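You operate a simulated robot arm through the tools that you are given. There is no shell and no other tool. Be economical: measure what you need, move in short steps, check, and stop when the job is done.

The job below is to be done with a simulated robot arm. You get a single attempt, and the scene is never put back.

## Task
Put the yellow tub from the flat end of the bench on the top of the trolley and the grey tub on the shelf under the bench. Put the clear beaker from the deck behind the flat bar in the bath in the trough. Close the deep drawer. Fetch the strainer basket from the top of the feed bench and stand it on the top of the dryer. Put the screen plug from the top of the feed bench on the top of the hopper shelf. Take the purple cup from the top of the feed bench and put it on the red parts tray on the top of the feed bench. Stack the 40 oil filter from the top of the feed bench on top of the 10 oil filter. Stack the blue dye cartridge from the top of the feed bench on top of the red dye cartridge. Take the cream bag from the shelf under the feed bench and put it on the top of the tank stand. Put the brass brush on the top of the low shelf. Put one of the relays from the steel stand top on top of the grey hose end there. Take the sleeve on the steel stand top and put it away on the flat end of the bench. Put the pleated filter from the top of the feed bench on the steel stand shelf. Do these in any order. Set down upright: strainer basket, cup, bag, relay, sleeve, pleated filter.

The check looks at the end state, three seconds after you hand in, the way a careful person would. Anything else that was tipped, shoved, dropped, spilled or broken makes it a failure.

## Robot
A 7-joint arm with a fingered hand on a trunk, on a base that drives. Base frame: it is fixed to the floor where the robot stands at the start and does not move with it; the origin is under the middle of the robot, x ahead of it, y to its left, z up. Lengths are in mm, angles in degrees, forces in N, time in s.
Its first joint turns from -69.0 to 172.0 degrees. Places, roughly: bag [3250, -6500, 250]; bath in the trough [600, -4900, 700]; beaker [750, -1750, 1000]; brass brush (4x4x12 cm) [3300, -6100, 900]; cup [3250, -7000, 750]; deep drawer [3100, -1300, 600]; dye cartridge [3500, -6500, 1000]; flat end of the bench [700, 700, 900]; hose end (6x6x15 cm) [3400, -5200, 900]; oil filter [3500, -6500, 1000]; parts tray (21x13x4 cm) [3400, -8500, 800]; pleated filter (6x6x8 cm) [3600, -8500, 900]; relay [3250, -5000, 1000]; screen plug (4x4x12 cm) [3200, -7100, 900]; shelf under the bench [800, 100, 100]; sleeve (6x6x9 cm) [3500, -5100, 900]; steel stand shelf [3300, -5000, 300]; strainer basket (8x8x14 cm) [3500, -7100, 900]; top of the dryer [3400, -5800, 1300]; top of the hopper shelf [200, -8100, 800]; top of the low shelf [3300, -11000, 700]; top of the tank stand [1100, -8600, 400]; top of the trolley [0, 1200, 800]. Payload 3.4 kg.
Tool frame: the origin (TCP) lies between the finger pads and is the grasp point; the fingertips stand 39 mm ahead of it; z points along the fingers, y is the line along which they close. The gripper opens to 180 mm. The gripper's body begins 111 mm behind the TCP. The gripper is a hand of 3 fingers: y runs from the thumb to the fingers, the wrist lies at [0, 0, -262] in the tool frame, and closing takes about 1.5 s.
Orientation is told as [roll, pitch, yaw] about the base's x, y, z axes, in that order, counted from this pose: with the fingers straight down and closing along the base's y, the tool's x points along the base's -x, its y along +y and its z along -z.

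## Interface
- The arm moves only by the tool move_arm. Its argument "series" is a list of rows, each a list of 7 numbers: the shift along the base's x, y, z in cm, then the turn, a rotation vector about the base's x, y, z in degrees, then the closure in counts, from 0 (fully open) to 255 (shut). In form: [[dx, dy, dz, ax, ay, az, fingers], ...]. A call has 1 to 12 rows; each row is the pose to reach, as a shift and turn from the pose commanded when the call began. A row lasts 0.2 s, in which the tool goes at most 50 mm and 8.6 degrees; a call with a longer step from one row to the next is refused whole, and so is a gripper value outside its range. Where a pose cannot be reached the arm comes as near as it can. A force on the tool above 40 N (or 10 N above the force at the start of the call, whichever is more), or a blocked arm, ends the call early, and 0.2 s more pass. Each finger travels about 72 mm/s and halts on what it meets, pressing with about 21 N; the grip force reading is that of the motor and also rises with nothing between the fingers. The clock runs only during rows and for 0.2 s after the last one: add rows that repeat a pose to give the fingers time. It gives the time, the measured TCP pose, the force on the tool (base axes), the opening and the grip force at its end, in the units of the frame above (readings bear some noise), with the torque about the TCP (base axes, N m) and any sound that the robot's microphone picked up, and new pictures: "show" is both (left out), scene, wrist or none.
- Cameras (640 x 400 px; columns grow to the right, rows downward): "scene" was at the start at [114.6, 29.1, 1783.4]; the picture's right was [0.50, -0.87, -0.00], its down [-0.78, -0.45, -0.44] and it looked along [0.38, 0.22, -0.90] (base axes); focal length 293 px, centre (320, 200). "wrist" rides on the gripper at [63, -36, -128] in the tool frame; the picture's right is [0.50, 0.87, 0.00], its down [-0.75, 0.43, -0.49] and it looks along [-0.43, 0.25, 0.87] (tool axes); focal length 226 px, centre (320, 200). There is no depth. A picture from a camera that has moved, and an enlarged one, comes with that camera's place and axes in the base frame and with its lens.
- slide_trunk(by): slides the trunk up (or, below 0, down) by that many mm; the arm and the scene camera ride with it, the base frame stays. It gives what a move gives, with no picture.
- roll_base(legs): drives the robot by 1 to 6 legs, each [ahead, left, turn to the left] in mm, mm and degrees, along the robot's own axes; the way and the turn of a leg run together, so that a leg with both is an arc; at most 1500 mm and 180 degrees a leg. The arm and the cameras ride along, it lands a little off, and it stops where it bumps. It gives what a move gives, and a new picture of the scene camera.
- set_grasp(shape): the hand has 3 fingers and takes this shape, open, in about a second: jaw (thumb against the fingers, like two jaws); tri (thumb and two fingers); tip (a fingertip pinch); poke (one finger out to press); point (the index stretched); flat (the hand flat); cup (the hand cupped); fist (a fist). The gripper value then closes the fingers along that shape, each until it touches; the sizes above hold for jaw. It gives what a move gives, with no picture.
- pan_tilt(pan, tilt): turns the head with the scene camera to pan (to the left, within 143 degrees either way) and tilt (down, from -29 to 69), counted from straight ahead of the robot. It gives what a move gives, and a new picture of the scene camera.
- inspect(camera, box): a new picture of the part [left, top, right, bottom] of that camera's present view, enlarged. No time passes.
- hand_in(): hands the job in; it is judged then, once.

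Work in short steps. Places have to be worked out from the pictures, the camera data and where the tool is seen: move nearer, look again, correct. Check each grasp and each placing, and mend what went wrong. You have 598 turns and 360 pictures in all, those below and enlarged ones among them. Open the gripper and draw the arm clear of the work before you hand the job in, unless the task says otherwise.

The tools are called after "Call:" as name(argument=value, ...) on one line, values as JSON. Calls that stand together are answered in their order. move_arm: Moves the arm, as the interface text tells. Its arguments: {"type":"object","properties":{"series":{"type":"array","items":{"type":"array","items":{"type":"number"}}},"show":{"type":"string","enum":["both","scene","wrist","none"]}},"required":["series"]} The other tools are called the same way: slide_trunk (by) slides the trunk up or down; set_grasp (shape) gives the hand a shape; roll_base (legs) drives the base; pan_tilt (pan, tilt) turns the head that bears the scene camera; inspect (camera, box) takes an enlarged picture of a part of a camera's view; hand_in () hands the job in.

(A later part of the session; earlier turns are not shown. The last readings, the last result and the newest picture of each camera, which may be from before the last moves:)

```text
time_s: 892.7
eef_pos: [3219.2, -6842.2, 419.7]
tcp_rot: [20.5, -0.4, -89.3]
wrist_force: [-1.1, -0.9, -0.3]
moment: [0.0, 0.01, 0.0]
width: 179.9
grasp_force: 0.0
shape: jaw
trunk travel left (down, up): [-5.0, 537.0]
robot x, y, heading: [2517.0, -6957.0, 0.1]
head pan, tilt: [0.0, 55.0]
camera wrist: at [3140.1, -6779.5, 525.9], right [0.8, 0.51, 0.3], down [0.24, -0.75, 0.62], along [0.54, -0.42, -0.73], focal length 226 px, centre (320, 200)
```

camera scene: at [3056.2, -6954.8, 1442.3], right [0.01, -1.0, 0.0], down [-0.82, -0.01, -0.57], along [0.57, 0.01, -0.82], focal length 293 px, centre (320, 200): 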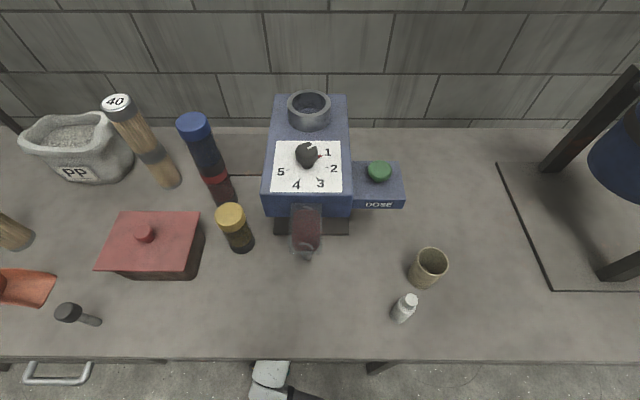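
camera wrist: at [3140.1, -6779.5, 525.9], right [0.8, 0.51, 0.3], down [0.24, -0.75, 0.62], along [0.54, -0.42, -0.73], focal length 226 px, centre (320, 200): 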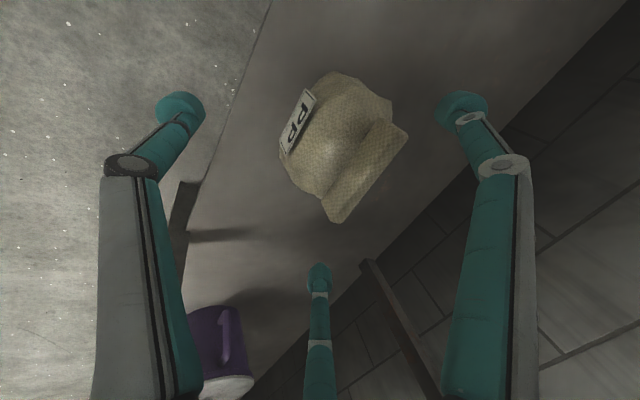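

The bag body spans about x 3240..3345, y -6780..-6912. I'll lower the hand slightly and drive 88 further so the fingers straddle it, then check.

Call:
move_arm(series=[[0, 0, -1.2, 0, 0, 0, 0], [0, -0.3, -2.5, 0, 0, 0, 0]], show="none")

Call:
roll_base(legs=[[88, 0, 0]])

Call:
move_arm(series=[[0, 0, 0, 0, 0, 0, 0], [0, 0, 0, 0, 0, 0, 0], [0, 0, 0, 0, 0, 0, 0]], show="wrist")

```text
time_s: 893.3
eef_pos: [3220.1, -6846.6, 394.6]
tcp_rot: [20.5, -0.3, -89.4]
wrist_force: [-0.3, 0.0, 0.2]
moment: [0.0, -0.01, 0.0]
width: 180.0
grasp_force: 0.0
shape: jaw
trunk travel left (down, up): [-5.0, 537.0]
robot x, y, heading: [2515.0, -6958.2, 0.2]
head pan, tilt: [0.0, 55.0]
```

```text
time_s: 894.4
eef_pos: [3307.1, -6845.7, 394.3]
tcp_rot: [20.5, -0.4, -89.2]
wrist_force: [0.4, 0.8, -1.0]
moment: [0.03, 0.02, 0.01]
width: 179.9
grasp_force: 0.1
shape: jaw
trunk travel left (down, up): [-5.0, 537.0]
robot x, y, heading: [2605.5, -6951.6, 0.6]
head pan, tilt: [0.0, 55.0]
camera scene: at [3144.1, -6954.9, 1442.2], right [0.01, -1.0, 0.0], down [-0.82, 0.0, -0.57], along [0.57, 0.01, -0.82], focal length 293 px, centre (320, 200)
```

scene: 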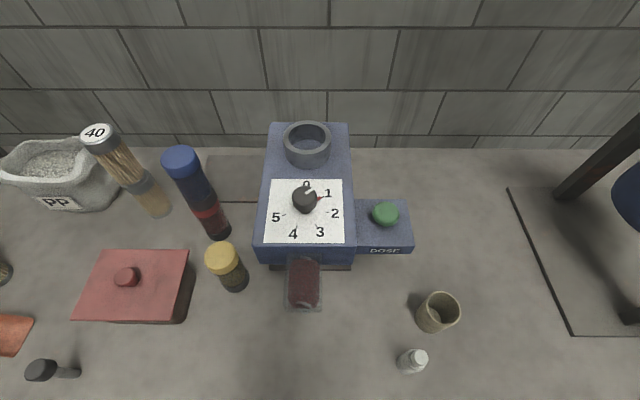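

```text
time_s: 895.2
eef_pos: [3306.1, -6846.6, 398.0]
tcp_rot: [20.8, -0.5, -89.3]
wrist_force: [-0.7, 0.4, 0.1]
moment: [-0.02, 0.03, 0.03]
width: 180.2
grasp_force: 0.0
shape: jaw
trunk travel left (down, up): [-5.0, 537.0]
robot x, y, heading: [2603.7, -6954.6, 0.4]
head pan, tilt: [0.0, 55.0]
camera wrist: at [3226.0, -6782.5, 503.9], right [0.8, 0.51, 0.3], down [0.24, -0.75, 0.62], along [0.54, -0.42, -0.72], focal length 226 px, centre (320, 200)
```

wrist: 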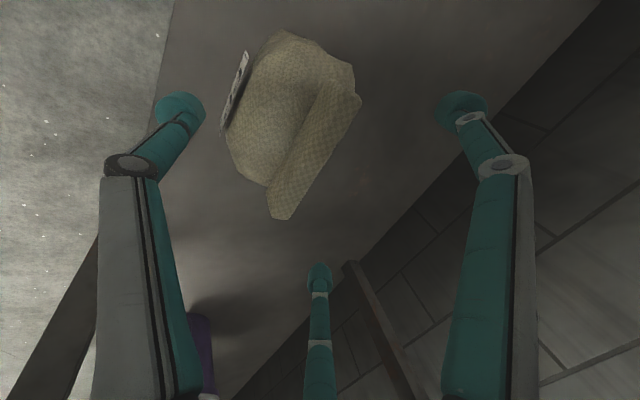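

The bag's ridge top is at z≈331, x 3248..3345. I'll lower to z≈298 with the fingers straddling it and close.

Call:
move_arm(series=[[0.2, 0, -2.5, 0, 0, 0, 0], [0.5, 0, -5, 0, 0, 0, 0], [0.5, 0, -7.5, 0, 0, 0, 0], [0.5, 0, -10, 0, 0, 0, 0], [0.5, 0, -10, 0, 0, 0, 80], [0.5, 0, -10, 0, 0, 0, 160], [0.5, 0, -10, 0, 0, 0, 255], [0.5, 0, -10, 0, 0, 0, 255], [0.5, 0, -10, 0, 0, 0, 255], [0.5, 0, -10, 0, 0, 0, 255], [0.5, 0, -10, 0, 0, 0, 255]], show="wrist")

```text
time_s: 897.6
eef_pos: [3309.2, -6845.6, 298.2]
tcp_rot: [20.8, -0.4, -89.3]
wrist_force: [1.1, 0.1, 9.7]
moment: [0.04, -0.2, -0.01]
width: 127.8
grasp_force: 21.0
shape: jaw
trunk travel left (down, up): [-5.0, 537.0]
robot x, y, heading: [2604.3, -6957.4, 0.1]
head pan, tilt: [0.0, 55.0]
camera wrist: at [3229.9, -6782.2, 405.0], right [0.8, 0.51, 0.31], down [0.24, -0.75, 0.62], along [0.55, -0.42, -0.72], focal length 226 px, centre (320, 200)
```

wrist: 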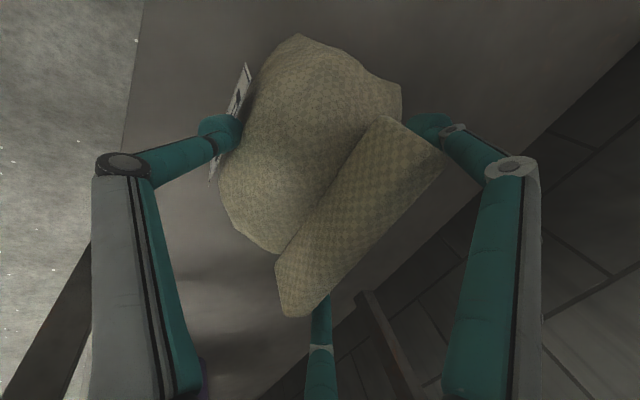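

Gripped (128 mm, thumb on the label, fingers behind). I'll lift slowly by 6 cm and check the load.

Call:
move_arm(series=[[0, 0, 0.7, 0, 0, 0, 255], [0, 0, 1.5, 0, 0, 0, 255], [0, 0, 2.5, 0, 0, 0, 255], [0, 0, 3.5, 0, 0, 0, 255], [0, 0, 5, 0, 0, 0, 255], [0, 0, 6, 0, 0, 0, 255]], show="wrist")

```text
time_s: 899.0
eef_pos: [3310.0, -6845.8, 356.8]
tcp_rot: [20.6, -0.4, -89.3]
wrist_force: [0.0, 0.1, -8.0]
moment: [0.04, 0.02, 0.0]
width: 112.1
grasp_force: 21.2
shape: jaw
trunk travel left (down, up): [-5.0, 537.0]
robot x, y, heading: [2604.3, -6957.6, 0.7]
head pan, tilt: [0.0, 55.0]
camera wrist: at [3229.9, -6782.5, 462.6], right [0.8, 0.51, 0.3], down [0.24, -0.75, 0.62], along [0.54, -0.43, -0.72], focal length 226 px, centre (320, 200)
```

wrist: 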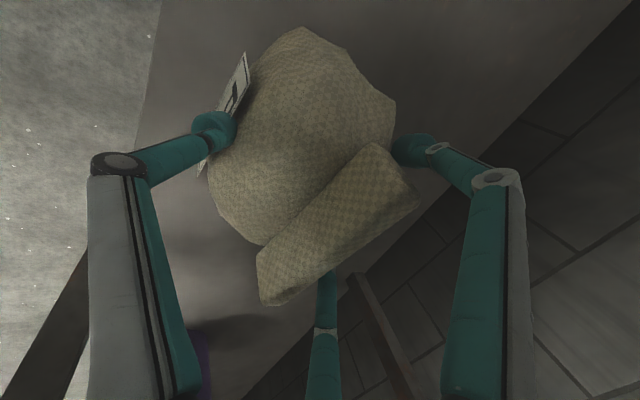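

The bag is held (0.8 kg). I'll back out from under the bench, drive south along x≈2275, and turn to face the tank stand.

Call:
roll_base(legs=[[-330, 0, -0.5], [0, -850, 0], [0, -840, 0], [0, 0, 180]])

```text
time_s: 916.6
eef_pos: [1582.2, -8723.0, 356.2]
tcp_rot: [20.8, -0.4, 90.7]
wrist_force: [1.0, 0.2, -8.2]
moment: [-0.04, -0.06, -0.01]
width: 108.4
grasp_force: 21.5
shape: jaw
trunk travel left (down, up): [-5.0, 537.0]
robot x, y, heading: [2289.5, -8611.6, -179.8]
head pan, tilt: [0.0, 55.0]
camera scene: at [1747.6, -8616.0, 1441.9], right [-0.01, 1.0, 0.0], down [0.82, 0.01, -0.57], along [-0.57, -0.01, -0.82], focal length 293 px, centre (320, 200)
```

scene: 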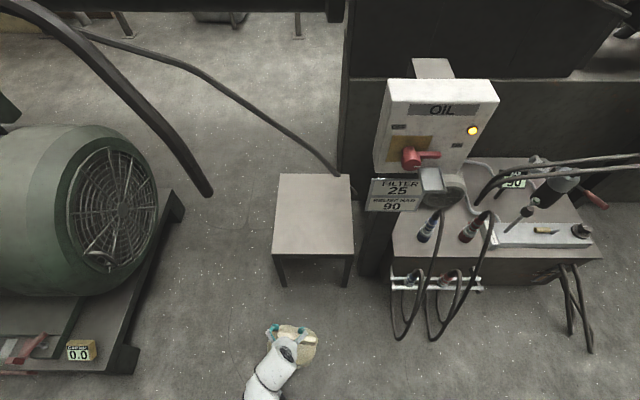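

The stool-like tank stand's top spans x 876..1268, y -8812..-8490. I'll raise by the trunk (arm posture unchanged), then drive ahead to bring the bag over its near-left part.

Call:
slide_trunk(by=195)

Call:
roll_base(legs=[[370, -25, 0]])

Call:
move_arm(series=[[0, 0, 0, 0, 0, 0, 255], [0, 0, 0, 0, 0, 0, 255], [0, 0, 0, 0, 0, 0, 255], [0, 0, 0, 0, 0, 0, 255], [0, 0, 0, 0, 0, 0, 255], [0, 0, 0, 0, 0, 0, 255]], show="wrist")

```text
time_s: 918.7
eef_pos: [1583.8, -8722.6, 554.9]
tcp_rot: [21.1, -0.5, 90.7]
wrist_force: [0.3, -1.5, 0.4]
moment: [0.02, 0.01, 0.0]
width: 53.7
grasp_force: 21.0
shape: jaw
trunk travel left (down, up): [-200.0, 342.0]
robot x, y, heading: [2287.8, -8613.7, -179.4]
head pan, tilt: [0.0, 55.0]
```

```text
time_s: 921.1
eef_pos: [1219.5, -8702.0, 555.1]
tcp_rot: [21.1, -0.4, 90.8]
wrist_force: [-0.1, 0.5, 0.3]
moment: [0.02, -0.03, 0.0]
width: 53.7
grasp_force: 20.6
shape: jaw
trunk travel left (down, up): [-200.0, 342.0]
robot x, y, heading: [1925.2, -8590.6, -179.6]
head pan, tilt: [0.0, 55.0]
camera scene: at [1704.7, -8591.6, 1713.4], right [-0.01, 1.0, 0.0], down [0.82, 0.01, -0.57], along [-0.57, -0.01, -0.82], focal length 293 px, centre (320, 200)
```

scene: 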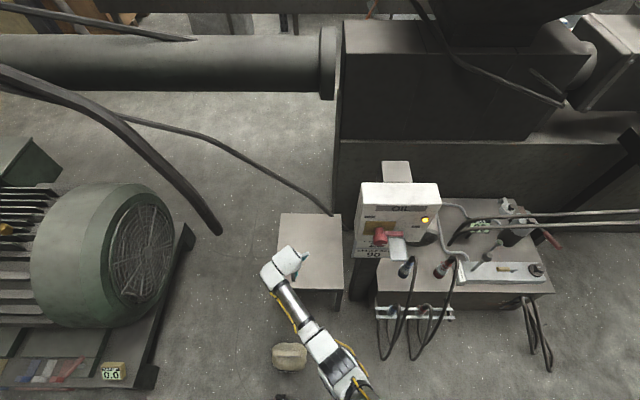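

```text
time_s: 922.5
eef_pos: [1220.7, -8702.2, 557.0]
tcp_rot: [21.3, -0.4, 90.9]
wrist_force: [-0.2, 0.0, 0.6]
moment: [0.01, 0.01, 0.04]
width: 53.8
grasp_force: 20.9
shape: jaw
trunk travel left (down, up): [-200.0, 342.0]
robot x, y, heading: [1924.2, -8588.4, -179.3]
head pan, tilt: [0.0, 55.0]
camera wrist: at [1302.6, -8763.8, 662.9], right [-0.8, -0.51, 0.31], down [-0.24, 0.75, 0.62], along [-0.55, 0.42, -0.72], focal length 226 px, centre (320, 200)
```

wrist: 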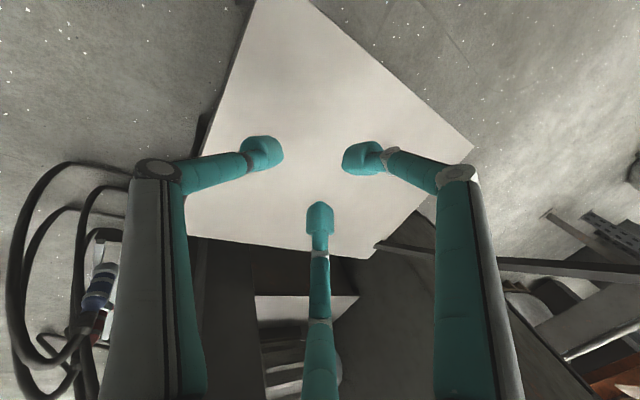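

The bag slipped out during the trunk slide and lies on the floor near (1510,-8750). I'll look at how it lies.

Call:
inspect(camera="scene", box=[240, 320, 360, 400])

```text
5.00 times, centred on (300, 360) of scene
camera zoom: at [1705.5, -8591.6, 1713.5], right [-0.01, 1.0, 0.0], down [0.82, 0.01, -0.57], along [-0.57, -0.01, -0.82], focal length 1465 px, centre (420, -600)
```

zoom: 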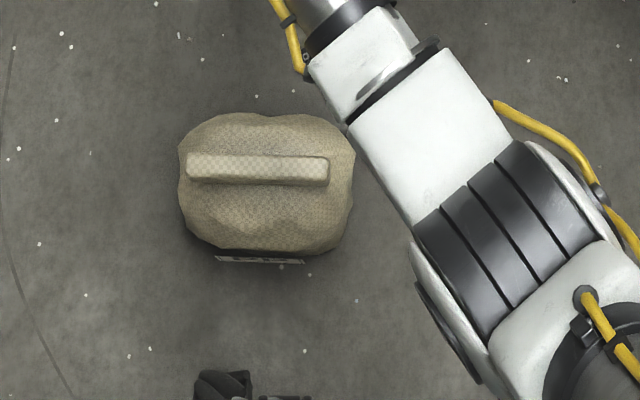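

It landed upright, label towards the robot, centred near (1517,-8752). I'll back up, lower the trunk, make the tool vertical, and come above it for a lower, firmer cradle grip.

Call:
roll_base(legs=[[-225, 50, 0]])

Call:
slide_trunk(by=-195)

Call:
move_arm(series=[[1, 0, -1, 0, -5, 0, 150], [2, 0, -2, 0, -10, 0, 60], [3, 0, -3, 0, -15, 0, 0], [4, 0, -4, 0, -21, 0, 0], [4, 0, -5, 0, -21, 0, 0], [4, 0, -5, 0, -21, 0, 0], [4, 0, -5, 0, -21, 0, 0]], show="wrist")

```text
time_s: 924.2
eef_pos: [1442.2, -8753.4, 557.0]
tcp_rot: [21.3, -0.4, 91.2]
wrist_force: [0.1, -0.3, -1.1]
moment: [-0.03, 0.04, -0.01]
width: 53.6
grasp_force: 20.5
shape: jaw
trunk travel left (down, up): [-200.0, 342.0]
robot x, y, heading: [2144.5, -8634.9, -178.9]
head pan, tilt: [0.0, 55.0]
camera scene: at [1926.0, -8638.0, 1713.6], right [-0.02, 1.0, 0.0], down [0.82, 0.01, -0.57], along [-0.57, -0.01, -0.82], focal length 293 px, centre (320, 200)
```

scene: 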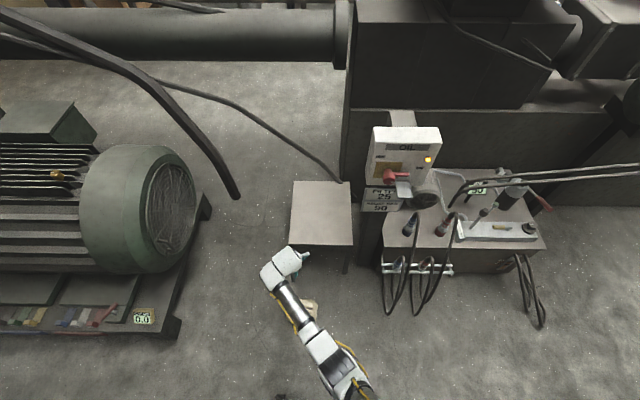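

```text
time_s: 926.3
eef_pos: [1443.6, -8754.7, 366.5]
tcp_rot: [21.6, -0.3, 91.2]
wrist_force: [0.1, 0.0, 0.5]
moment: [0.0, -0.03, 0.01]
width: 53.5
grasp_force: 20.5
shape: jaw
trunk travel left (down, up): [-5.0, 537.0]
robot x, y, heading: [2144.8, -8638.1, -178.8]
head pan, tilt: [0.0, 55.0]
```

```text
time_s: 927.9
eef_pos: [1485.9, -8754.1, 315.6]
tcp_rot: [0.4, 0.1, 91.4]
wrist_force: [0.7, 0.8, 0.4]
moment: [0.01, 0.01, 0.01]
width: 179.6
grasp_force: 0.1
shape: jaw
trunk travel left (down, up): [-5.0, 537.0]
robot x, y, heading: [2142.2, -8639.3, -178.8]
head pan, tilt: [0.0, 55.0]
camera wrist: at [1523.3, -8813.8, 442.6], right [-0.85, -0.52, 0.01], down [-0.45, 0.74, 0.5], along [-0.26, 0.42, -0.87], focal length 226 px, centre (320, 200)
```

wrist: 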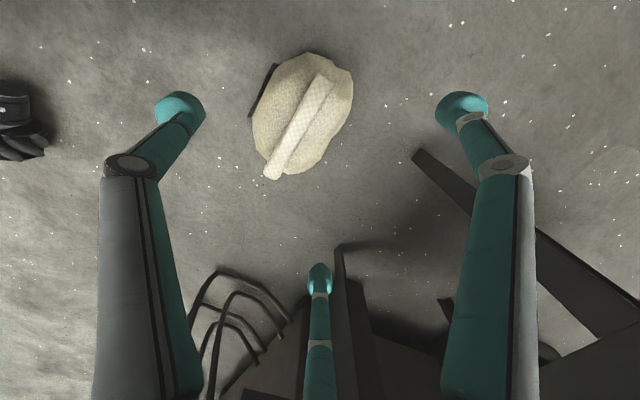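

The bag's body centre is at (1517,-8748). I'll centre for the cradle (TCP about (1501,-8748)) and descend towards z≈110, watching reach.

Call:
move_arm(series=[[0.8, 0.3, -2.5, 0, 0, 0, 0], [1.5, 0.6, -5, 0, 0, 0, 0], [1.5, 0.6, -8, 0, 0, 0, 0], [1.5, 0.6, -11, 0, 0, 0, 0], [1.5, 0.6, -14, 0, 0, 0, 0], [1.5, 0.6, -17, 0, 0, 0, 0], [1.5, 0.6, -20, 0, 0, 0, 0]], show="none")

```text
time_s: 929.5
eef_pos: [1486.9, -8760.0, 125.6]
tcp_rot: [1.8, 1.3, 91.3]
wrist_force: [-0.4, 0.2, -0.2]
moment: [0.01, 0.02, 0.02]
width: 180.0
grasp_force: 0.0
shape: jaw
out of reach, approached as far as the arm can: row 7
trunk travel left (down, up): [-5.0, 537.0]
robot x, y, heading: [2145.6, -8637.9, -179.1]
head pan, tilt: [0.0, 55.0]
```

It's at the reach limit here. I'll raise, drive 110 closer, and try again with the arm less stretched.

Call:
move_arm(series=[[0.5, 0.5, 3, 0, 0, 0, 0], [1, 1, 6, 0, 0, 0, 0], [1, 1, 9, 0, 0, 0, 0], [1, 1, 12, 0, 0, 0, 0]], show="none")

Call:
roll_base(legs=[[110, 0, -0.9]])

Call:
move_arm(series=[[3, 0, 0, 0, 0, 0, 0], [6, 0, 0, 0, 0, 0, 0], [9, 0, 0, 0, 0, 0, 0], [11, 0, 0, 0, 0, 0, 0], [11, 0, 0, 0, 0, 0, 0], [11, 0, 0, 0, 0, 0, 0]], show="wrist")

```text
time_s: 930.5
eef_pos: [1509.9, -8736.7, 234.9]
tcp_rot: [0.3, 0.0, 91.3]
wrist_force: [-0.2, -0.7, 0.0]
moment: [-0.02, 0.02, -0.02]
width: 180.1
grasp_force: 0.0
shape: jaw
trunk travel left (down, up): [-5.0, 537.0]
robot x, y, heading: [2141.8, -8638.8, -179.2]
head pan, tilt: [0.0, 55.0]
```

```text
time_s: 931.7
eef_pos: [1397.8, -8725.7, 233.1]
tcp_rot: [0.5, 0.0, 90.2]
wrist_force: [0.0, -0.4, 0.3]
moment: [-0.01, 0.06, -0.02]
width: 180.3
grasp_force: 0.0
shape: jaw
trunk travel left (down, up): [-5.0, 537.0]
robot x, y, heading: [2029.9, -8637.7, 180.0]
head pan, tilt: [0.0, 55.0]
camera scene: at [1493.2, -8637.1, 1442.6], right [0.0, 1.0, 0.0], down [0.82, 0.0, -0.57], along [-0.57, 0.0, -0.82], focal length 293 px, centre (320, 200)
```

scene: 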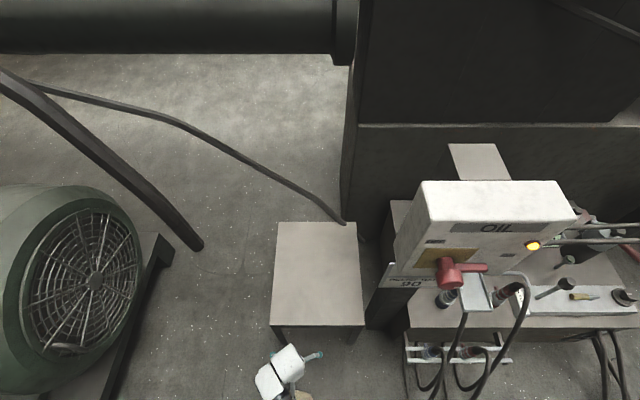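

```text
time_s: 933.1
eef_pos: [1506.4, -8726.3, 239.0]
tcp_rot: [0.7, 0.1, 90.3]
wrist_force: [0.7, 0.8, -0.5]
moment: [-0.01, 0.01, 0.03]
width: 180.1
grasp_force: 0.0
shape: jaw
trunk travel left (down, up): [-5.0, 537.0]
robot x, y, heading: [2033.7, -8640.8, 179.8]
head pan, tilt: [0.0, 55.0]
camera wrist: at [1545.4, -8788.1, 366.3], right [-0.86, -0.5, 0.01], down [-0.43, 0.75, 0.5], along [-0.26, 0.42, -0.87], focal length 226 px, centre (320, 200)
```

wrist: 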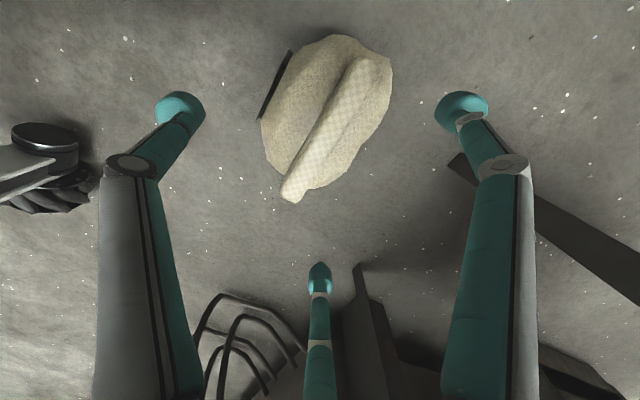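

The bag centre is at about (1513,-8750). I'll centre the hand and descend around it to z≈85.

Call:
move_arm(series=[[-0.4, -1.2, -2, 0, 0.7, 0, 0], [-0.8, -2.4, -4, 0, 0.7, 0, 0], [-0.8, -2.4, -7, 0, 0.7, 0, 0], [-0.8, -2.4, -10, 0, 0.7, 0, 0], [-0.8, -2.4, -13, 0, 0.7, 0, 0], [-0.8, -2.4, -15.3, 0, 0.7, 0, 0]], show="none")

```text
time_s: 934.5
eef_pos: [1500.4, -8750.4, 84.5]
tcp_rot: [1.4, 0.0, 90.3]
wrist_force: [0.0, 0.3, -0.7]
moment: [-0.02, 0.0, 0.02]
width: 179.8
grasp_force: 0.0
shape: jaw
trunk travel left (down, up): [-5.0, 537.0]
robot x, y, heading: [2030.1, -8642.3, 180.0]
head pan, tilt: [0.0, 55.0]
```

Reached without contact. I'll go 14 mm lower and close firmly.

Call:
move_arm(series=[[0, 0, -0.7, 0, -1.4, 0, 0], [0, 0, -1.4, 0, -1.4, 0, 0], [0, 0, -1.4, 0, -1.4, 0, 80], [0, 0, -1.4, 0, -1.4, 0, 160], [0, 0, -1.4, 0, -1.4, 0, 255], [0, 0, -1.4, 0, -1.4, 0, 255], [0, 0, -1.4, 0, -1.4, 0, 255], [0, 0, -1.4, 0, -1.4, 0, 255], [0, 0, -1.4, 0, -1.4, 0, 255]], show="wrist")

```text
time_s: 936.5
eef_pos: [1499.5, -8751.5, 70.1]
tcp_rot: [0.0, 0.0, 90.2]
wrist_force: [-0.2, 3.0, 0.1]
moment: [0.0, 0.24, -0.01]
width: 142.6
grasp_force: 21.5
shape: jaw
trunk travel left (down, up): [-5.0, 537.0]
robot x, y, heading: [2031.7, -8640.2, 180.2]
head pan, tilt: [0.0, 55.0]
camera wrist: at [1536.5, -8813.7, 197.4], right [-0.86, -0.5, 0.0], down [-0.44, 0.75, 0.49], along [-0.25, 0.42, -0.87], focal length 226 px, centre (320, 200)
```

wrist: 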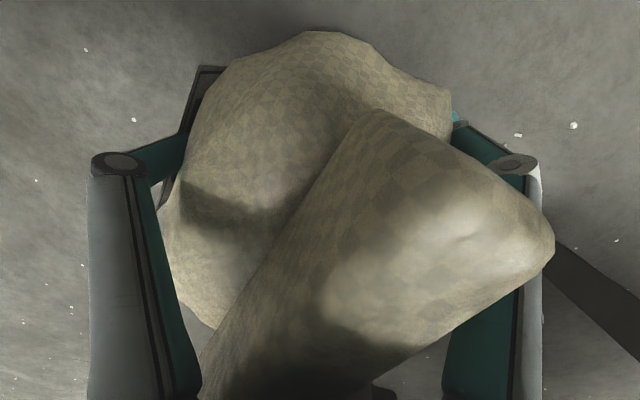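

Gripped low around the bag (143 mm). I'll lift slowly and watch the load and width.

Call:
move_arm(series=[[0, 0, 0.6, 0, 0, 0, 255], [0, 0, 1.2, 0, 0, 0, 255], [0, 0, 2, 0, 0, 0, 255], [0, 0, 3, 0, 0, 0, 255], [0, 0, 4, 0, 0, 0, 255], [0, 0, 5, 0, 0, 0, 255], [0, 0, 5, 0, 0, 0, 255], [0, 0, 5, 0, 0, 0, 255]], show="none")

Call:
move_arm(series=[[0, 0, 0, 0, 0, 0, 255], [0, 0, 0, 0, 0, 0, 255], [0, 0, 0, 0, 0, 0, 255], [0, 0, 0, 0, 0, 0, 255], [0, 0, 0, 0, 0, 0, 255], [0, 0, 0, 0, 0, 0, 255], [0, 0, 0, 0, 0, 0, 255], [0, 0, 0, 0, 0, 0, 255]], show="none")

```text
time_s: 938.3
eef_pos: [1501.5, -8751.5, 118.7]
tcp_rot: [0.0, 0.0, 90.3]
wrist_force: [-0.1, -0.4, -7.5]
moment: [-0.07, 0.13, 0.01]
width: 142.7
grasp_force: 21.6
shape: jaw
trunk travel left (down, up): [-5.0, 537.0]
robot x, y, heading: [2031.1, -8638.0, 180.1]
head pan, tilt: [0.0, 55.0]
```

```text
time_s: 940.1
eef_pos: [1500.7, -8751.4, 119.4]
tcp_rot: [0.0, 0.0, 90.3]
wrist_force: [0.5, -0.3, -6.8]
moment: [-0.02, 0.11, -0.02]
width: 142.6
grasp_force: 21.1
shape: jaw
trunk travel left (down, up): [-5.0, 537.0]
robot x, y, heading: [2030.5, -8638.1, 179.9]
head pan, tilt: [0.0, 55.0]
```

The grip is stable (width constant, 7 N). I'll raise by the trunk in two steps, checking the grip.

Call:
slide_trunk(by=200)

Call:
slide_trunk(by=205)

```text
time_s: 942.3
eef_pos: [1477.7, -8750.9, 339.8]
tcp_rot: [2.5, -0.1, 90.3]
wrist_force: [0.4, -1.4, -8.0]
moment: [-0.04, 0.13, 0.02]
width: 142.8
grasp_force: 20.6
shape: jaw
trunk travel left (down, up): [-205.0, 337.0]
robot x, y, heading: [2034.6, -8638.0, 180.1]
head pan, tilt: [0.0, 55.0]
```

```text
time_s: 944.5
eef_pos: [1411.4, -8749.8, 632.9]
tcp_rot: [11.6, -0.1, 90.3]
wrist_force: [0.2, 0.8, -6.9]
moment: [-0.04, 0.13, 0.0]
width: 142.6
grasp_force: 21.5
shape: jaw
trunk travel left (down, up): [-410.0, 132.0]
robot x, y, heading: [2033.2, -8635.0, 180.1]
head pan, tilt: [0.0, 55.0]
```

Held well. I'll level the tool, then drive ahead and right so that the bag comes over the stand's top.

Call:
move_arm(series=[[0, 0, -1, 0, -4, 0, 255], [0, 0, -2, 0, -8, 0, 255], [0, 0, -3, 0, -11.6, 0, 255], [0, 0, -4, 0, -11.6, 0, 255]], show="none")

Call:
roll_base(legs=[[290, -90, 0]])

Call:
move_arm(series=[[0, 0, 0, 0, 0, 0, 255], [0, 0, 0, 0, 0, 0, 255], [0, 0, 0, 0, 0, 0, 255], [0, 0, 0, 0, 0, 0, 255], [0, 0, 0, 0, 0, 0, 255], [0, 0, 0, 0, 0, 0, 255]], show="wrist")

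```text
time_s: 945.5
eef_pos: [1435.2, -8749.2, 632.0]
tcp_rot: [4.2, 0.1, 90.3]
wrist_force: [-0.3, -0.7, -7.5]
moment: [-0.03, 0.12, -0.01]
width: 142.8
grasp_force: 21.4
shape: jaw
out of reach, approached as far as the arm can: row 1, 2, 3, 4
trunk travel left (down, up): [-410.0, 132.0]
robot x, y, heading: [2034.8, -8638.5, 180.1]
head pan, tilt: [0.0, 55.0]
```

```text
time_s: 947.5
eef_pos: [1150.3, -8663.7, 632.7]
tcp_rot: [4.0, -0.2, 90.5]
wrist_force: [-0.4, 0.3, -7.9]
moment: [0.0, 0.09, -0.02]
width: 142.9
grasp_force: 20.9
shape: jaw
trunk travel left (down, up): [-410.0, 132.0]
robot x, y, heading: [1745.5, -8548.4, -179.9]
head pan, tilt: [0.0, 55.0]
camera scene: at [1685.2, -8556.2, 1929.2], right [0.0, 1.0, 0.0], down [0.82, 0.0, -0.57], along [-0.57, 0.0, -0.82], focal length 293 px, centre (320, 200)
```

scene: 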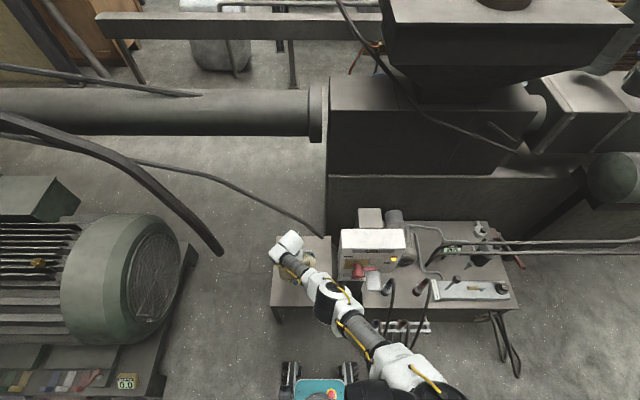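

```text
time_s: 949.0
eef_pos: [1151.5, -8662.3, 634.9]
tcp_rot: [4.2, 0.1, 90.5]
wrist_force: [-0.4, 0.4, -7.2]
moment: [-0.04, 0.1, 0.0]
width: 142.9
grasp_force: 20.9
shape: jaw
trunk travel left (down, up): [-410.0, 132.0]
robot x, y, heading: [1748.4, -8546.9, -179.8]
head pan, tilt: [0.0, 55.0]
camera wrist: at [1196.6, -8724.2, 758.3], right [-0.86, -0.51, 0.06], down [-0.4, 0.75, 0.52], along [-0.31, 0.42, -0.85], focal length 226 px, centre (320, 200)
```

wrist: 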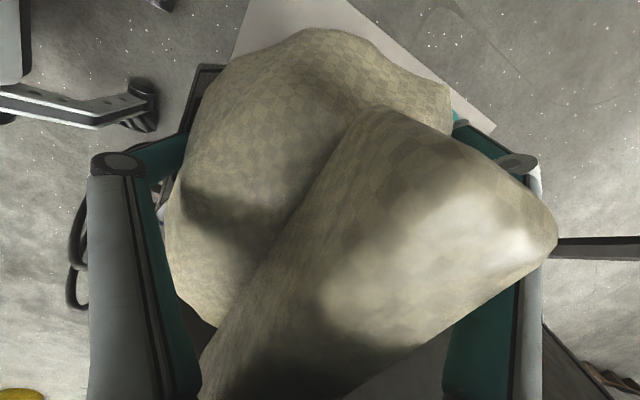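

The arm is fully stretched downwards at this trunk height, so I'll lower with the trunk in steps instead.

Call:
slide_trunk(by=-70)

Call:
move_arm(series=[[0, 0, 0, 0, 0, 0, 255], [0, 0, 0, 0, 0, 0, 255], [0, 0, 0, 0, 0, 0, 255], [0, 0, 0, 0, 0, 0, 255]], show="none")

```text
time_s: 950.0
eef_pos: [1151.3, -8664.1, 563.4]
tcp_rot: [4.3, 0.2, 90.6]
wrist_force: [-0.3, -0.4, -7.4]
moment: [-0.05, 0.12, -0.04]
width: 142.6
grasp_force: 21.4
shape: jaw
trunk travel left (down, up): [-340.0, 202.0]
robot x, y, heading: [1746.6, -8548.9, -179.9]
head pan, tilt: [0.0, 55.0]
```

```text
time_s: 951.0
eef_pos: [1151.0, -8662.9, 563.4]
tcp_rot: [4.3, 0.0, 90.4]
wrist_force: [0.4, 0.7, -7.7]
moment: [-0.02, 0.1, -0.02]
width: 142.6
grasp_force: 22.0
shape: jaw
trunk travel left (down, up): [-340.0, 202.0]
robot x, y, heading: [1745.5, -8549.7, -179.8]
head pan, tilt: [0.0, 55.0]
```

Call:
slide_trunk(by=-60)

Call:
move_arm(series=[[0, 0, 0, 0, -2, 0, 255], [0, 0, 0, 0, -4.3, 0, 255], [0, 0, 0, 0, -4.3, 0, 255], [0, 0, 0, 0, -4.3, 0, 255]], show="none")

```text
time_s: 952.0
eef_pos: [1151.2, -8663.2, 505.7]
tcp_rot: [4.3, 0.2, 90.5]
wrist_force: [0.2, 0.2, -7.6]
moment: [-0.01, 0.13, 0.0]
width: 142.4
grasp_force: 21.1
shape: jaw
trunk travel left (down, up): [-280.0, 262.0]
robot x, y, heading: [1745.8, -8548.9, -179.8]
head pan, tilt: [0.0, 55.0]
```

```text
time_s: 953.0
eef_pos: [1150.5, -8664.5, 502.4]
tcp_rot: [-0.1, 0.1, 90.4]
wrist_force: [0.4, -0.3, -7.2]
moment: [0.0, 0.13, 0.0]
width: 142.9
grasp_force: 21.3
shape: jaw
trunk travel left (down, up): [-280.0, 262.0]
robot x, y, heading: [1748.6, -8548.9, -179.6]
head pan, tilt: [0.0, 55.0]
```

Level now at z=502. I'll lower in small arm steps to contact on the stand top.

Call:
move_arm(series=[[0, 0, -0.6, 0, 0, 0, 255], [0, 0, -1.2, 0, 0, 0, 255], [0, 0, -1.8, 0, 0, 0, 255], [0, 0, -2.2, 0, 0, 0, 255], [0, 0, -2.6, 0, 0, 0, 255], [0, 0, -3.0, 0, 0, 0, 255]], show="none")

```text
time_s: 954.4
eef_pos: [1157.2, -8658.7, 482.7]
tcp_rot: [-0.1, 0.1, 90.5]
wrist_force: [-0.9, -1.0, -7.7]
moment: [-0.01, 0.13, 0.0]
width: 142.7
grasp_force: 21.4
shape: jaw
out of reach, approached as far as the arm can: row 1, 2, 3, 4, 5, 6
trunk travel left (down, up): [-280.0, 262.0]
robot x, y, heading: [1746.2, -8548.8, -179.9]
head pan, tilt: [0.0, 55.0]
```

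I'll continue with small trunk steps.

Call:
slide_trunk(by=-8)

Call:
slide_trunk(by=-6)

```text
time_s: 955.0
eef_pos: [1157.3, -8659.5, 474.4]
tcp_rot: [-0.1, 0.1, 90.8]
wrist_force: [-0.2, -0.4, -7.8]
moment: [0.0, 0.09, 0.0]
width: 142.5
grasp_force: 21.4
shape: jaw
trunk travel left (down, up): [-272.0, 270.0]
robot x, y, heading: [1743.9, -8550.4, -179.7]
head pan, tilt: [0.0, 55.0]
```

```text
time_s: 955.5
eef_pos: [1157.0, -8658.6, 469.4]
tcp_rot: [0.1, 0.2, 90.6]
wrist_force: [0.3, -0.2, 3.2]
moment: [0.31, 0.31, -0.16]
width: 142.3
grasp_force: 20.6
shape: jaw
trunk travel left (down, up): [-266.0, 276.0]
robot x, y, heading: [1743.0, -8549.5, -179.8]
head pan, tilt: [0.0, 55.0]
```

In contact (the stand carries the weight). I'll open the fingers and look.

Call:
move_arm(series=[[0, 0, 0, 0, 0, 0, 200], [0, 0, 0, 0, 0, 0, 120], [0, 0, 0, 0, 0, 0, 60], [0, 0, 0, 0, 0, 0, 20], [0, 0, 0, 0, 0, 0, 0], [0, 0, 0, 0, 0, 0, 0]], show="wrist")

```text
time_s: 957.0
eef_pos: [1157.7, -8659.1, 468.6]
tcp_rot: [0.0, 0.0, 90.6]
wrist_force: [-0.4, -0.6, 0.7]
moment: [-0.02, -0.02, 0.0]
width: 179.9
grasp_force: 0.1
shape: jaw
trunk travel left (down, up): [-266.0, 276.0]
robot x, y, heading: [1747.6, -8550.6, -180.0]
head pan, tilt: [0.0, 55.0]
camera wrist: at [1194.9, -8719.5, 596.3], right [-0.86, -0.51, 0.0], down [-0.44, 0.75, 0.49], along [-0.25, 0.42, -0.87], focal length 226 px, centre (320, 200)
```

wrist: 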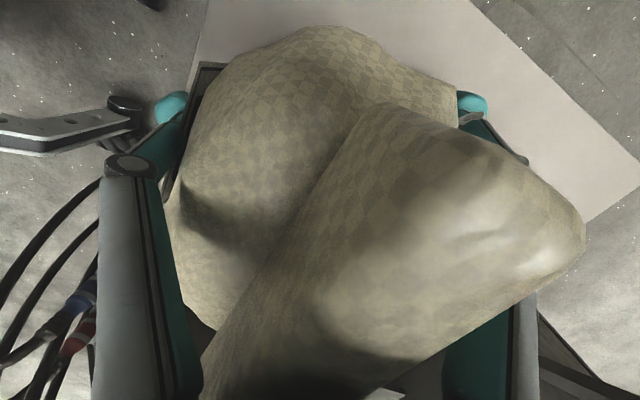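

Released. I'll raise straight up with the trunk, then back away.

Call:
slide_trunk(by=190)

Call:
roll_base(legs=[[-450, 0, 0]])

```text
time_s: 959.0
eef_pos: [1127.2, -8658.5, 707.0]
tcp_rot: [4.7, 0.2, 90.5]
wrist_force: [0.7, -0.7, -0.6]
moment: [0.0, 0.0, 0.02]
width: 180.0
grasp_force: 0.0
shape: jaw
trunk travel left (down, up): [-456.0, 86.0]
robot x, y, heading: [1747.6, -8549.7, -180.0]
head pan, tilt: [0.0, 55.0]
```

```text
time_s: 961.8
eef_pos: [1580.1, -8664.7, 707.8]
tcp_rot: [4.8, 0.1, 91.5]
wrist_force: [0.5, 0.0, 0.3]
moment: [-0.02, -0.01, 0.04]
width: 179.9
grasp_force: 0.1
shape: jaw
trunk travel left (down, up): [-456.0, 86.0]
robot x, y, heading: [2199.9, -8544.2, -178.9]
head pan, tilt: [0.0, 55.0]
camera scene: at [2145.7, -8544.4, 1975.3], right [-0.02, 1.0, 0.0], down [0.82, 0.02, -0.57], along [-0.57, -0.01, -0.82], focal length 293 px, centre (320, 200)
```

scene: 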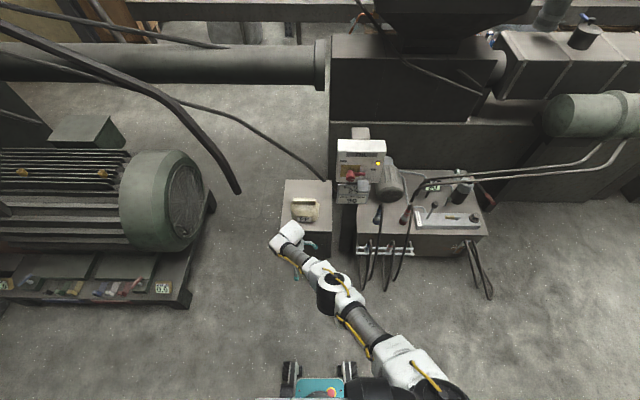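

The bag stands upright on the tank stand. I'll lower the trunk to normal, turn back to face the benches, and then recover the arm's elbow posture in the open.

Call:
slide_trunk(by=-181)

Call:
roll_base(legs=[[0, 0, 179], [-60, 0, 0]])

Call:
move_arm(series=[[4, 0, 3, 0, 0, 3, 0], [8, 0, 6, 0, 0, 6, 0], [12, 0, 9, 0, 0, 9, 0], [16, 0, 12, 0, 0, 12, 0], [20, 0, 15, 0, 0, 15, 0], [24, 0, 18, 0, 0, 18, 0], [28, 0, 21, 0, 0, 21, 0], [32, 0, 24, 0, 0, 24, 0], [36, -1, 27, 0, 0, 27, 0], [40, -2, 30, 0, 0, 30, 0], [43, -4, 33, 0, 0, 34, 0], [46, -6, 36, 0, 0, 38, 0]], show="none")

```text
time_s: 963.8
eef_pos: [1581.5, -8664.2, 529.3]
tcp_rot: [5.0, 0.1, 91.5]
wrist_force: [0.6, 0.7, -1.3]
moment: [-0.02, 0.03, 0.0]
width: 180.0
grasp_force: 0.0
shape: jaw
trunk travel left (down, up): [-275.0, 267.0]
robot x, y, heading: [2196.9, -8542.7, -178.7]
head pan, tilt: [0.0, 55.0]
```

```text
time_s: 971.9
eef_pos: [2760.9, -8473.9, 529.8]
tcp_rot: [5.0, 0.1, -93.6]
wrist_force: [0.0, 0.7, 0.6]
moment: [-0.03, 0.0, -0.01]
width: 179.9
grasp_force: 0.0
shape: jaw
trunk travel left (down, up): [-275.0, 267.0]
robot x, y, heading: [2136.0, -8540.6, -4.1]
head pan, tilt: [0.0, 55.0]
camera scene: at [2267.2, -8550.5, 1794.0], right [-0.07, -1.0, 0.0], down [-0.82, 0.06, -0.57], along [0.57, -0.04, -0.82], focal length 293 px, centre (320, 200)
```

scene: 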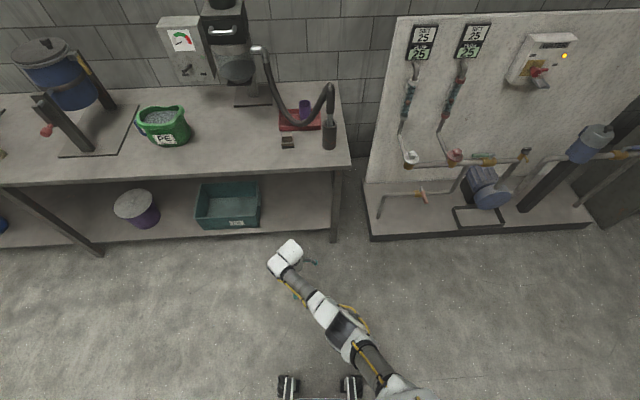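

```text
refused: row 9 steps farther than a row can; nothing moved
```

Call:
move_arm(series=[[3.2, 0, 3.5, 0, 0, 3, 0], [6.4, 0, 7, 0, 0, 6, 0], [9.6, 0, 10.5, 0, 0, 9, 0], [12.8, 0, 14, 0, 0, 12, 0], [16, 0, 17.5, 0, 0, 15, 0], [19.2, 0, 21, 0, 0, 18, 0], [22.4, 0, 24.5, 0, 0, 21, 0], [25.6, 0, 28, 0, 0, 24, 0], [28.8, 0, 31.5, 0, 0, 27, 0], [32, -1, 35, 0, 0, 31, 0], [35.2, -2, 38, 0, 0, 35, 0], [38.4, -4, 41, 0, 0, 40, 0]], show="none")

Call:
move_arm(series=[[4, -2, 1, 0, 0, 2, 0], [8, -4, 2, 0, 0, 4, 0], [12, -6, 3, 0, 0, 4, 0], [16, -8, 4, 0, 0, 4, 0], [20, -10, 4, 0, 0, 4, 0], [24, -12, 4, 0, 0, 4, 0]], show="none")

```text
time_s: 974.5
eef_pos: [2930.7, -8564.9, 941.3]
tcp_rot: [5.5, -0.3, -53.8]
wrist_force: [-0.7, 0.8, -0.4]
moment: [-0.05, -0.03, 0.01]
width: 180.3
grasp_force: 0.0
shape: jaw
out of reach, approached as far as the arm can: row 3, 4, 5, 6, 7, 8, 9, 10, 11, 12
trunk travel left (down, up): [-275.0, 267.0]
robot x, y, heading: [2134.8, -8538.4, -3.9]
head pan, tilt: [0.0, 55.0]
```

```text
time_s: 975.9
eef_pos: [2937.3, -8686.4, 973.7]
tcp_rot: [5.3, 0.3, -49.6]
wrist_force: [0.6, 0.0, 0.1]
moment: [0.04, -0.01, 0.0]
width: 180.2
grasp_force: 0.0
shape: jaw
out of reach, approached as far as the arm can: row 1, 2, 3, 4, 5, 6
trunk travel left (down, up): [-275.0, 267.0]
robot x, y, heading: [2134.8, -8539.2, -4.2]
head pan, tilt: [0.0, 55.0]
```

Fully stretched in the right posture. Now the forward tilt, checking for "out of reach".

Call:
move_arm(series=[[0, 0, 0, 0, -8, 0, 0], [0, 0, 0, 0, -16, 0, 0], [0, 0, 0, 0, -24, 0, 0], [0, 0, 0, 0, -32, 0, 0], [0, 0, 0, 0, -40, 0, 0]], show="none")

Call:
move_arm(series=[[-4, 1, 2, 0, 0, 0, 0], [-8, 2, 4, 0, 0, 0, 0], [-12, 3, 6, 0, 0, 0, 0], [-16, 4, 8, 0, 0, 0, 0], [-20, 5, 10, 0, 0, 0, 0], [-24, 6, 12, 0, 0, 0, 0], [-26, 7, 14, 0, 8, 0, 0], [-28, 8, 16, 0, 16, 0, 0], [-30, 8, 18, 0, 24, 0, 0], [-32, 8, 20, 0, 32, 0, 0], [-34, 8, 20, 0, 40, 0, 0]], show="none")

```text
time_s: 977.1
eef_pos: [2937.0, -8683.0, 974.7]
tcp_rot: [5.1, 0.2, -49.6]
wrist_force: [0.2, -0.6, 0.0]
moment: [-0.03, 0.01, 0.0]
width: 180.2
grasp_force: 0.0
shape: jaw
out of reach, approached as far as the arm can: row 1, 2, 3, 4, 5
trunk travel left (down, up): [-275.0, 267.0]
robot x, y, heading: [2136.3, -8540.5, -3.8]
head pan, tilt: [0.0, 55.0]
```

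```text
time_s: 979.5
eef_pos: [2598.7, -8603.9, 1168.6]
tcp_rot: [-27.5, 24.9, -57.0]
wrist_force: [-0.2, 1.4, -0.5]
moment: [0.04, 0.02, 0.02]
width: 180.1
grasp_force: 0.1
shape: jaw
out of reach, approached as far as the arm can: row 1, 2, 3, 4, 5, 6, 7, 8, 9
trunk travel left (down, up): [-275.0, 267.0]
robot x, y, heading: [2132.9, -8539.9, -4.0]
head pan, tilt: [0.0, 55.0]
```

The position is now reachable but with the tool tilted backwards; I'll rotate it back to level and see.

Call:
move_arm(series=[[0, 0, 0, 0, -8, 0, 0], [0, 0, 0, 0, -16, 0, 0], [0, 0, 0, 0, -24, 0, 0], [0, 0, 0, 0, -32, 0, 0], [0, 0, 0, 0, -37, 0, 0]], show="scene")

```text
time_s: 980.7
eef_pos: [2595.0, -8595.7, 1174.1]
tcp_rot: [2.7, 1.8, -49.6]
wrist_force: [0.4, 0.6, -0.1]
moment: [-0.09, 0.02, 0.0]
width: 179.9
grasp_force: 0.0
shape: jaw
trunk travel left (down, up): [-275.0, 267.0]
robot x, y, heading: [2137.5, -8536.1, -3.7]
head pan, tilt: [0.0, 55.0]
camera scene: at [2269.1, -8538.8, 1793.9], right [-0.07, -1.0, 0.01], down [-0.82, 0.05, -0.57], along [0.57, -0.04, -0.82], focal length 293 px, centre (320, 200)
```

scene: 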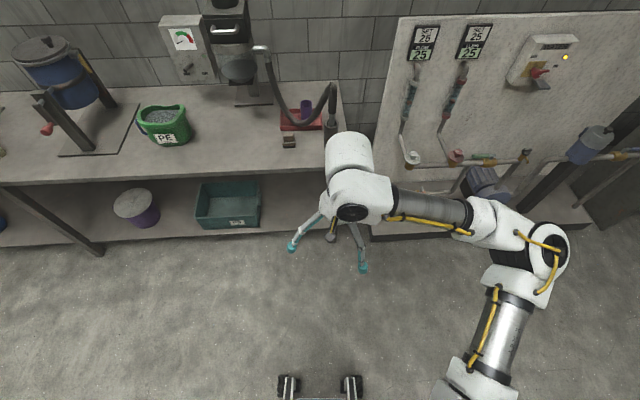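

The posture is good. Now I'll drive to the screen plug near (3194,-7110).

Call:
roll_base(legs=[[0, 0, 3.7], [330, 0, 0], [0, 720, 0], [0, 720, 0], [300, 0, 0]])

Call:
move_arm(series=[[0, 0, 0, 0, 0, -8, 0], [0, 0, 0, 0, 0, -16, 0], [0, 0, 0, 0, 0, -24, 0], [0, 0, 0, 0, 0, -32, 0], [0, 0, 0, 0, 0, -40, 0], [0, 0, 0, 0, 0, -48, 60], [0, 0, 0, 0, 0, -56, 120], [0, 0, 0, 0, 0, -62, 130], [0, 0, 0, 0, 0, -62, 130], [0, 0, 0, 0, 0, -62, 130], [0, 0, 0, 0, 0, -62, 130], [0, 0, 0, 0, 0, -62, 130]], show="wrist")

```text
time_s: 991.9
eef_pos: [3232.2, -7141.8, 1173.0]
tcp_rot: [2.2, 1.5, -45.5]
wrist_force: [-0.1, 0.4, -0.4]
moment: [-0.11, -0.02, 0.0]
width: 180.2
grasp_force: 0.0
shape: jaw
trunk travel left (down, up): [-275.0, 267.0]
robot x, y, heading: [2769.9, -7128.5, -0.2]
head pan, tilt: [0.0, 55.0]
camera scene: at [2903.1, -7117.9, 1793.8], right [0.0, -1.0, 0.0], down [-0.82, 0.0, -0.57], along [0.57, 0.0, -0.82], focal length 293 px, centre (320, 200)
```

scene: 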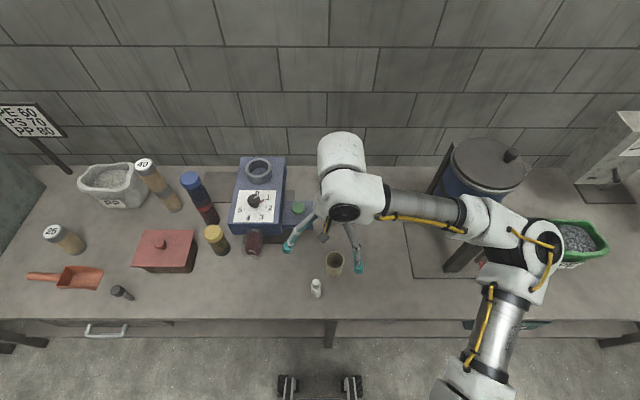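

```text
time_s: 994.5
eef_pos: [3228.0, -7141.6, 1172.9]
tcp_rot: [2.6, 1.4, -107.5]
wrist_force: [0.9, -0.3, 0.9]
moment: [-0.06, -0.02, 0.0]
width: 88.7
grasp_force: 0.1
shape: jaw
trunk travel left (down, up): [-275.0, 267.0]
robot x, y, heading: [2768.2, -7125.8, -0.0]
head pan, tilt: [0.0, 55.0]
camera wrist: at [3206.3, -7071.0, 1301.3], right [0.98, 0.22, 0.05], down [0.16, -0.85, 0.49], along [0.15, -0.47, -0.87], focal length 226 px, centre (320, 200)
```

wrist: 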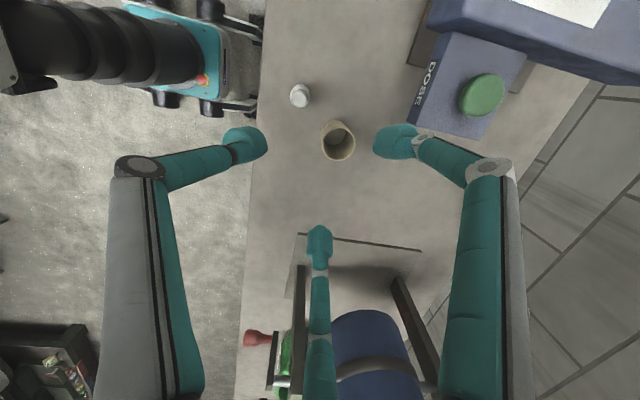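

The plug is at about (3201,-7106). I'll level the tool, move above it and descend to z≈990.

Call:
move_arm(series=[[-1, 1.2, -2, -0.3, 1.5, 0, 140], [-2, 2.4, -5, -0.56, 2.9, 0, 140], [-2.7, 3.6, -9, -0.56, 2.9, 0, 140], [-2.7, 3.6, -13, -0.56, 2.9, 0, 140], [-2.7, 3.6, -17, -0.56, 2.9, 0, 140], [-2.7, 3.6, -18.5, -0.56, 2.9, 0, 140]], show="wrist")

```text
time_s: 995.9
eef_pos: [3199.5, -7108.9, 988.1]
tcp_rot: [-0.1, 0.2, -107.5]
wrist_force: [0.1, -0.1, 0.1]
moment: [0.0, 0.02, 0.03]
width: 81.7
grasp_force: 0.1
shape: jaw
trunk travel left (down, up): [-275.0, 267.0]
robot x, y, heading: [2770.3, -7127.4, -0.0]
head pan, tilt: [0.0, 55.0]
camera wrist: at [3185.0, -7038.8, 1116.0], right [0.98, 0.22, 0.0], down [0.19, -0.85, 0.49], along [0.11, -0.48, -0.87], focal length 226 px, centre (320, 200)
```

wrist: 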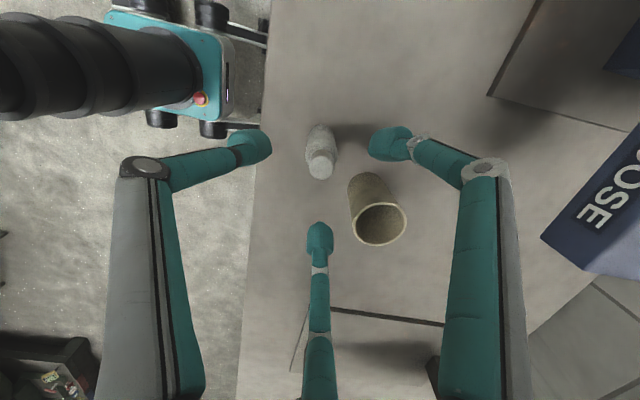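

Aligned within 5 mm. I'll descend to z≈882 and close.

Call:
move_arm(series=[[0, 0.3, -3, 0, 0, 0, 140], [0, 0.5, -6, 0, 0, 0, 140], [0, 0.5, -9, 0, 0, 0, 140], [0, 0.5, -10.6, 0, 0, 0, 140], [0, 0.5, -10.6, 0, 0, 0, 190], [0, 0.5, -10.6, 0, 0, 0, 255], [0, 0.5, -10.6, 0, 0, 0, 255], [0, 0.5, -10.6, 0, 0, 0, 255], [0, 0.5, -10.6, 0, 0, 0, 255]], show="none")

Call:
move_arm(series=[[0, 0, 1, 0, 0, 0, 255], [0, 0, 4, 0, 0, 0, 255], [0, 0, 8, 0, 0, 0, 255], [0, 0, 12, 0, 0, 0, 255], [0, 0, 16, 0, 0, 0, 255], [0, 0, 20, 0, 0, 0, 255], [0, 0, 24, 0, 0, 0, 255], [0, 0, 28, 0, 0, 0, 255], [0, 0, 30, 0, 0, 0, 255]], show="wrist")

```text
time_s: 997.9
eef_pos: [3201.6, -7107.1, 883.7]
tcp_rot: [-0.1, 0.2, -107.6]
wrist_force: [-0.2, 0.4, 0.4]
moment: [-0.02, 0.01, 0.02]
width: 26.2
grasp_force: 20.8
shape: jaw
trunk travel left (down, up): [-275.0, 267.0]
robot x, y, heading: [2770.3, -7126.3, 0.0]
head pan, tilt: [0.0, 55.0]
```

```text
time_s: 999.9
eef_pos: [3203.5, -7107.2, 1184.2]
tcp_rot: [-0.2, 0.2, -107.5]
wrist_force: [0.0, -0.2, -0.3]
moment: [-0.02, 0.02, 0.01]
width: 26.0
grasp_force: 21.1
shape: jaw
trunk travel left (down, up): [-275.0, 267.0]
robot x, y, heading: [2766.2, -7126.7, -0.0]
head pan, tilt: [0.0, 55.0]
camera wrist: at [3187.8, -7036.6, 1312.4], right [0.98, 0.22, 0.0], down [0.19, -0.85, 0.49], along [0.11, -0.48, -0.87], focal length 226 px, centre (320, 200)
```

wrist: 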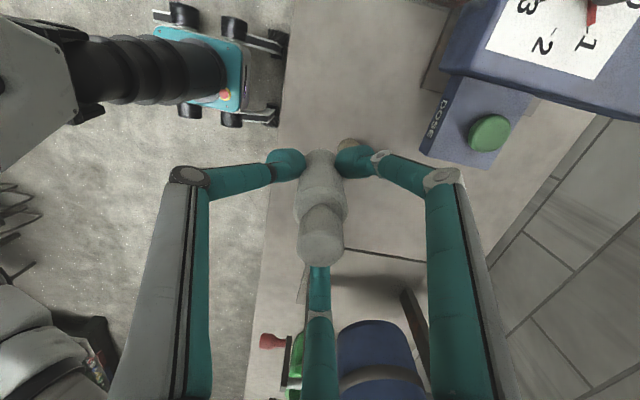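

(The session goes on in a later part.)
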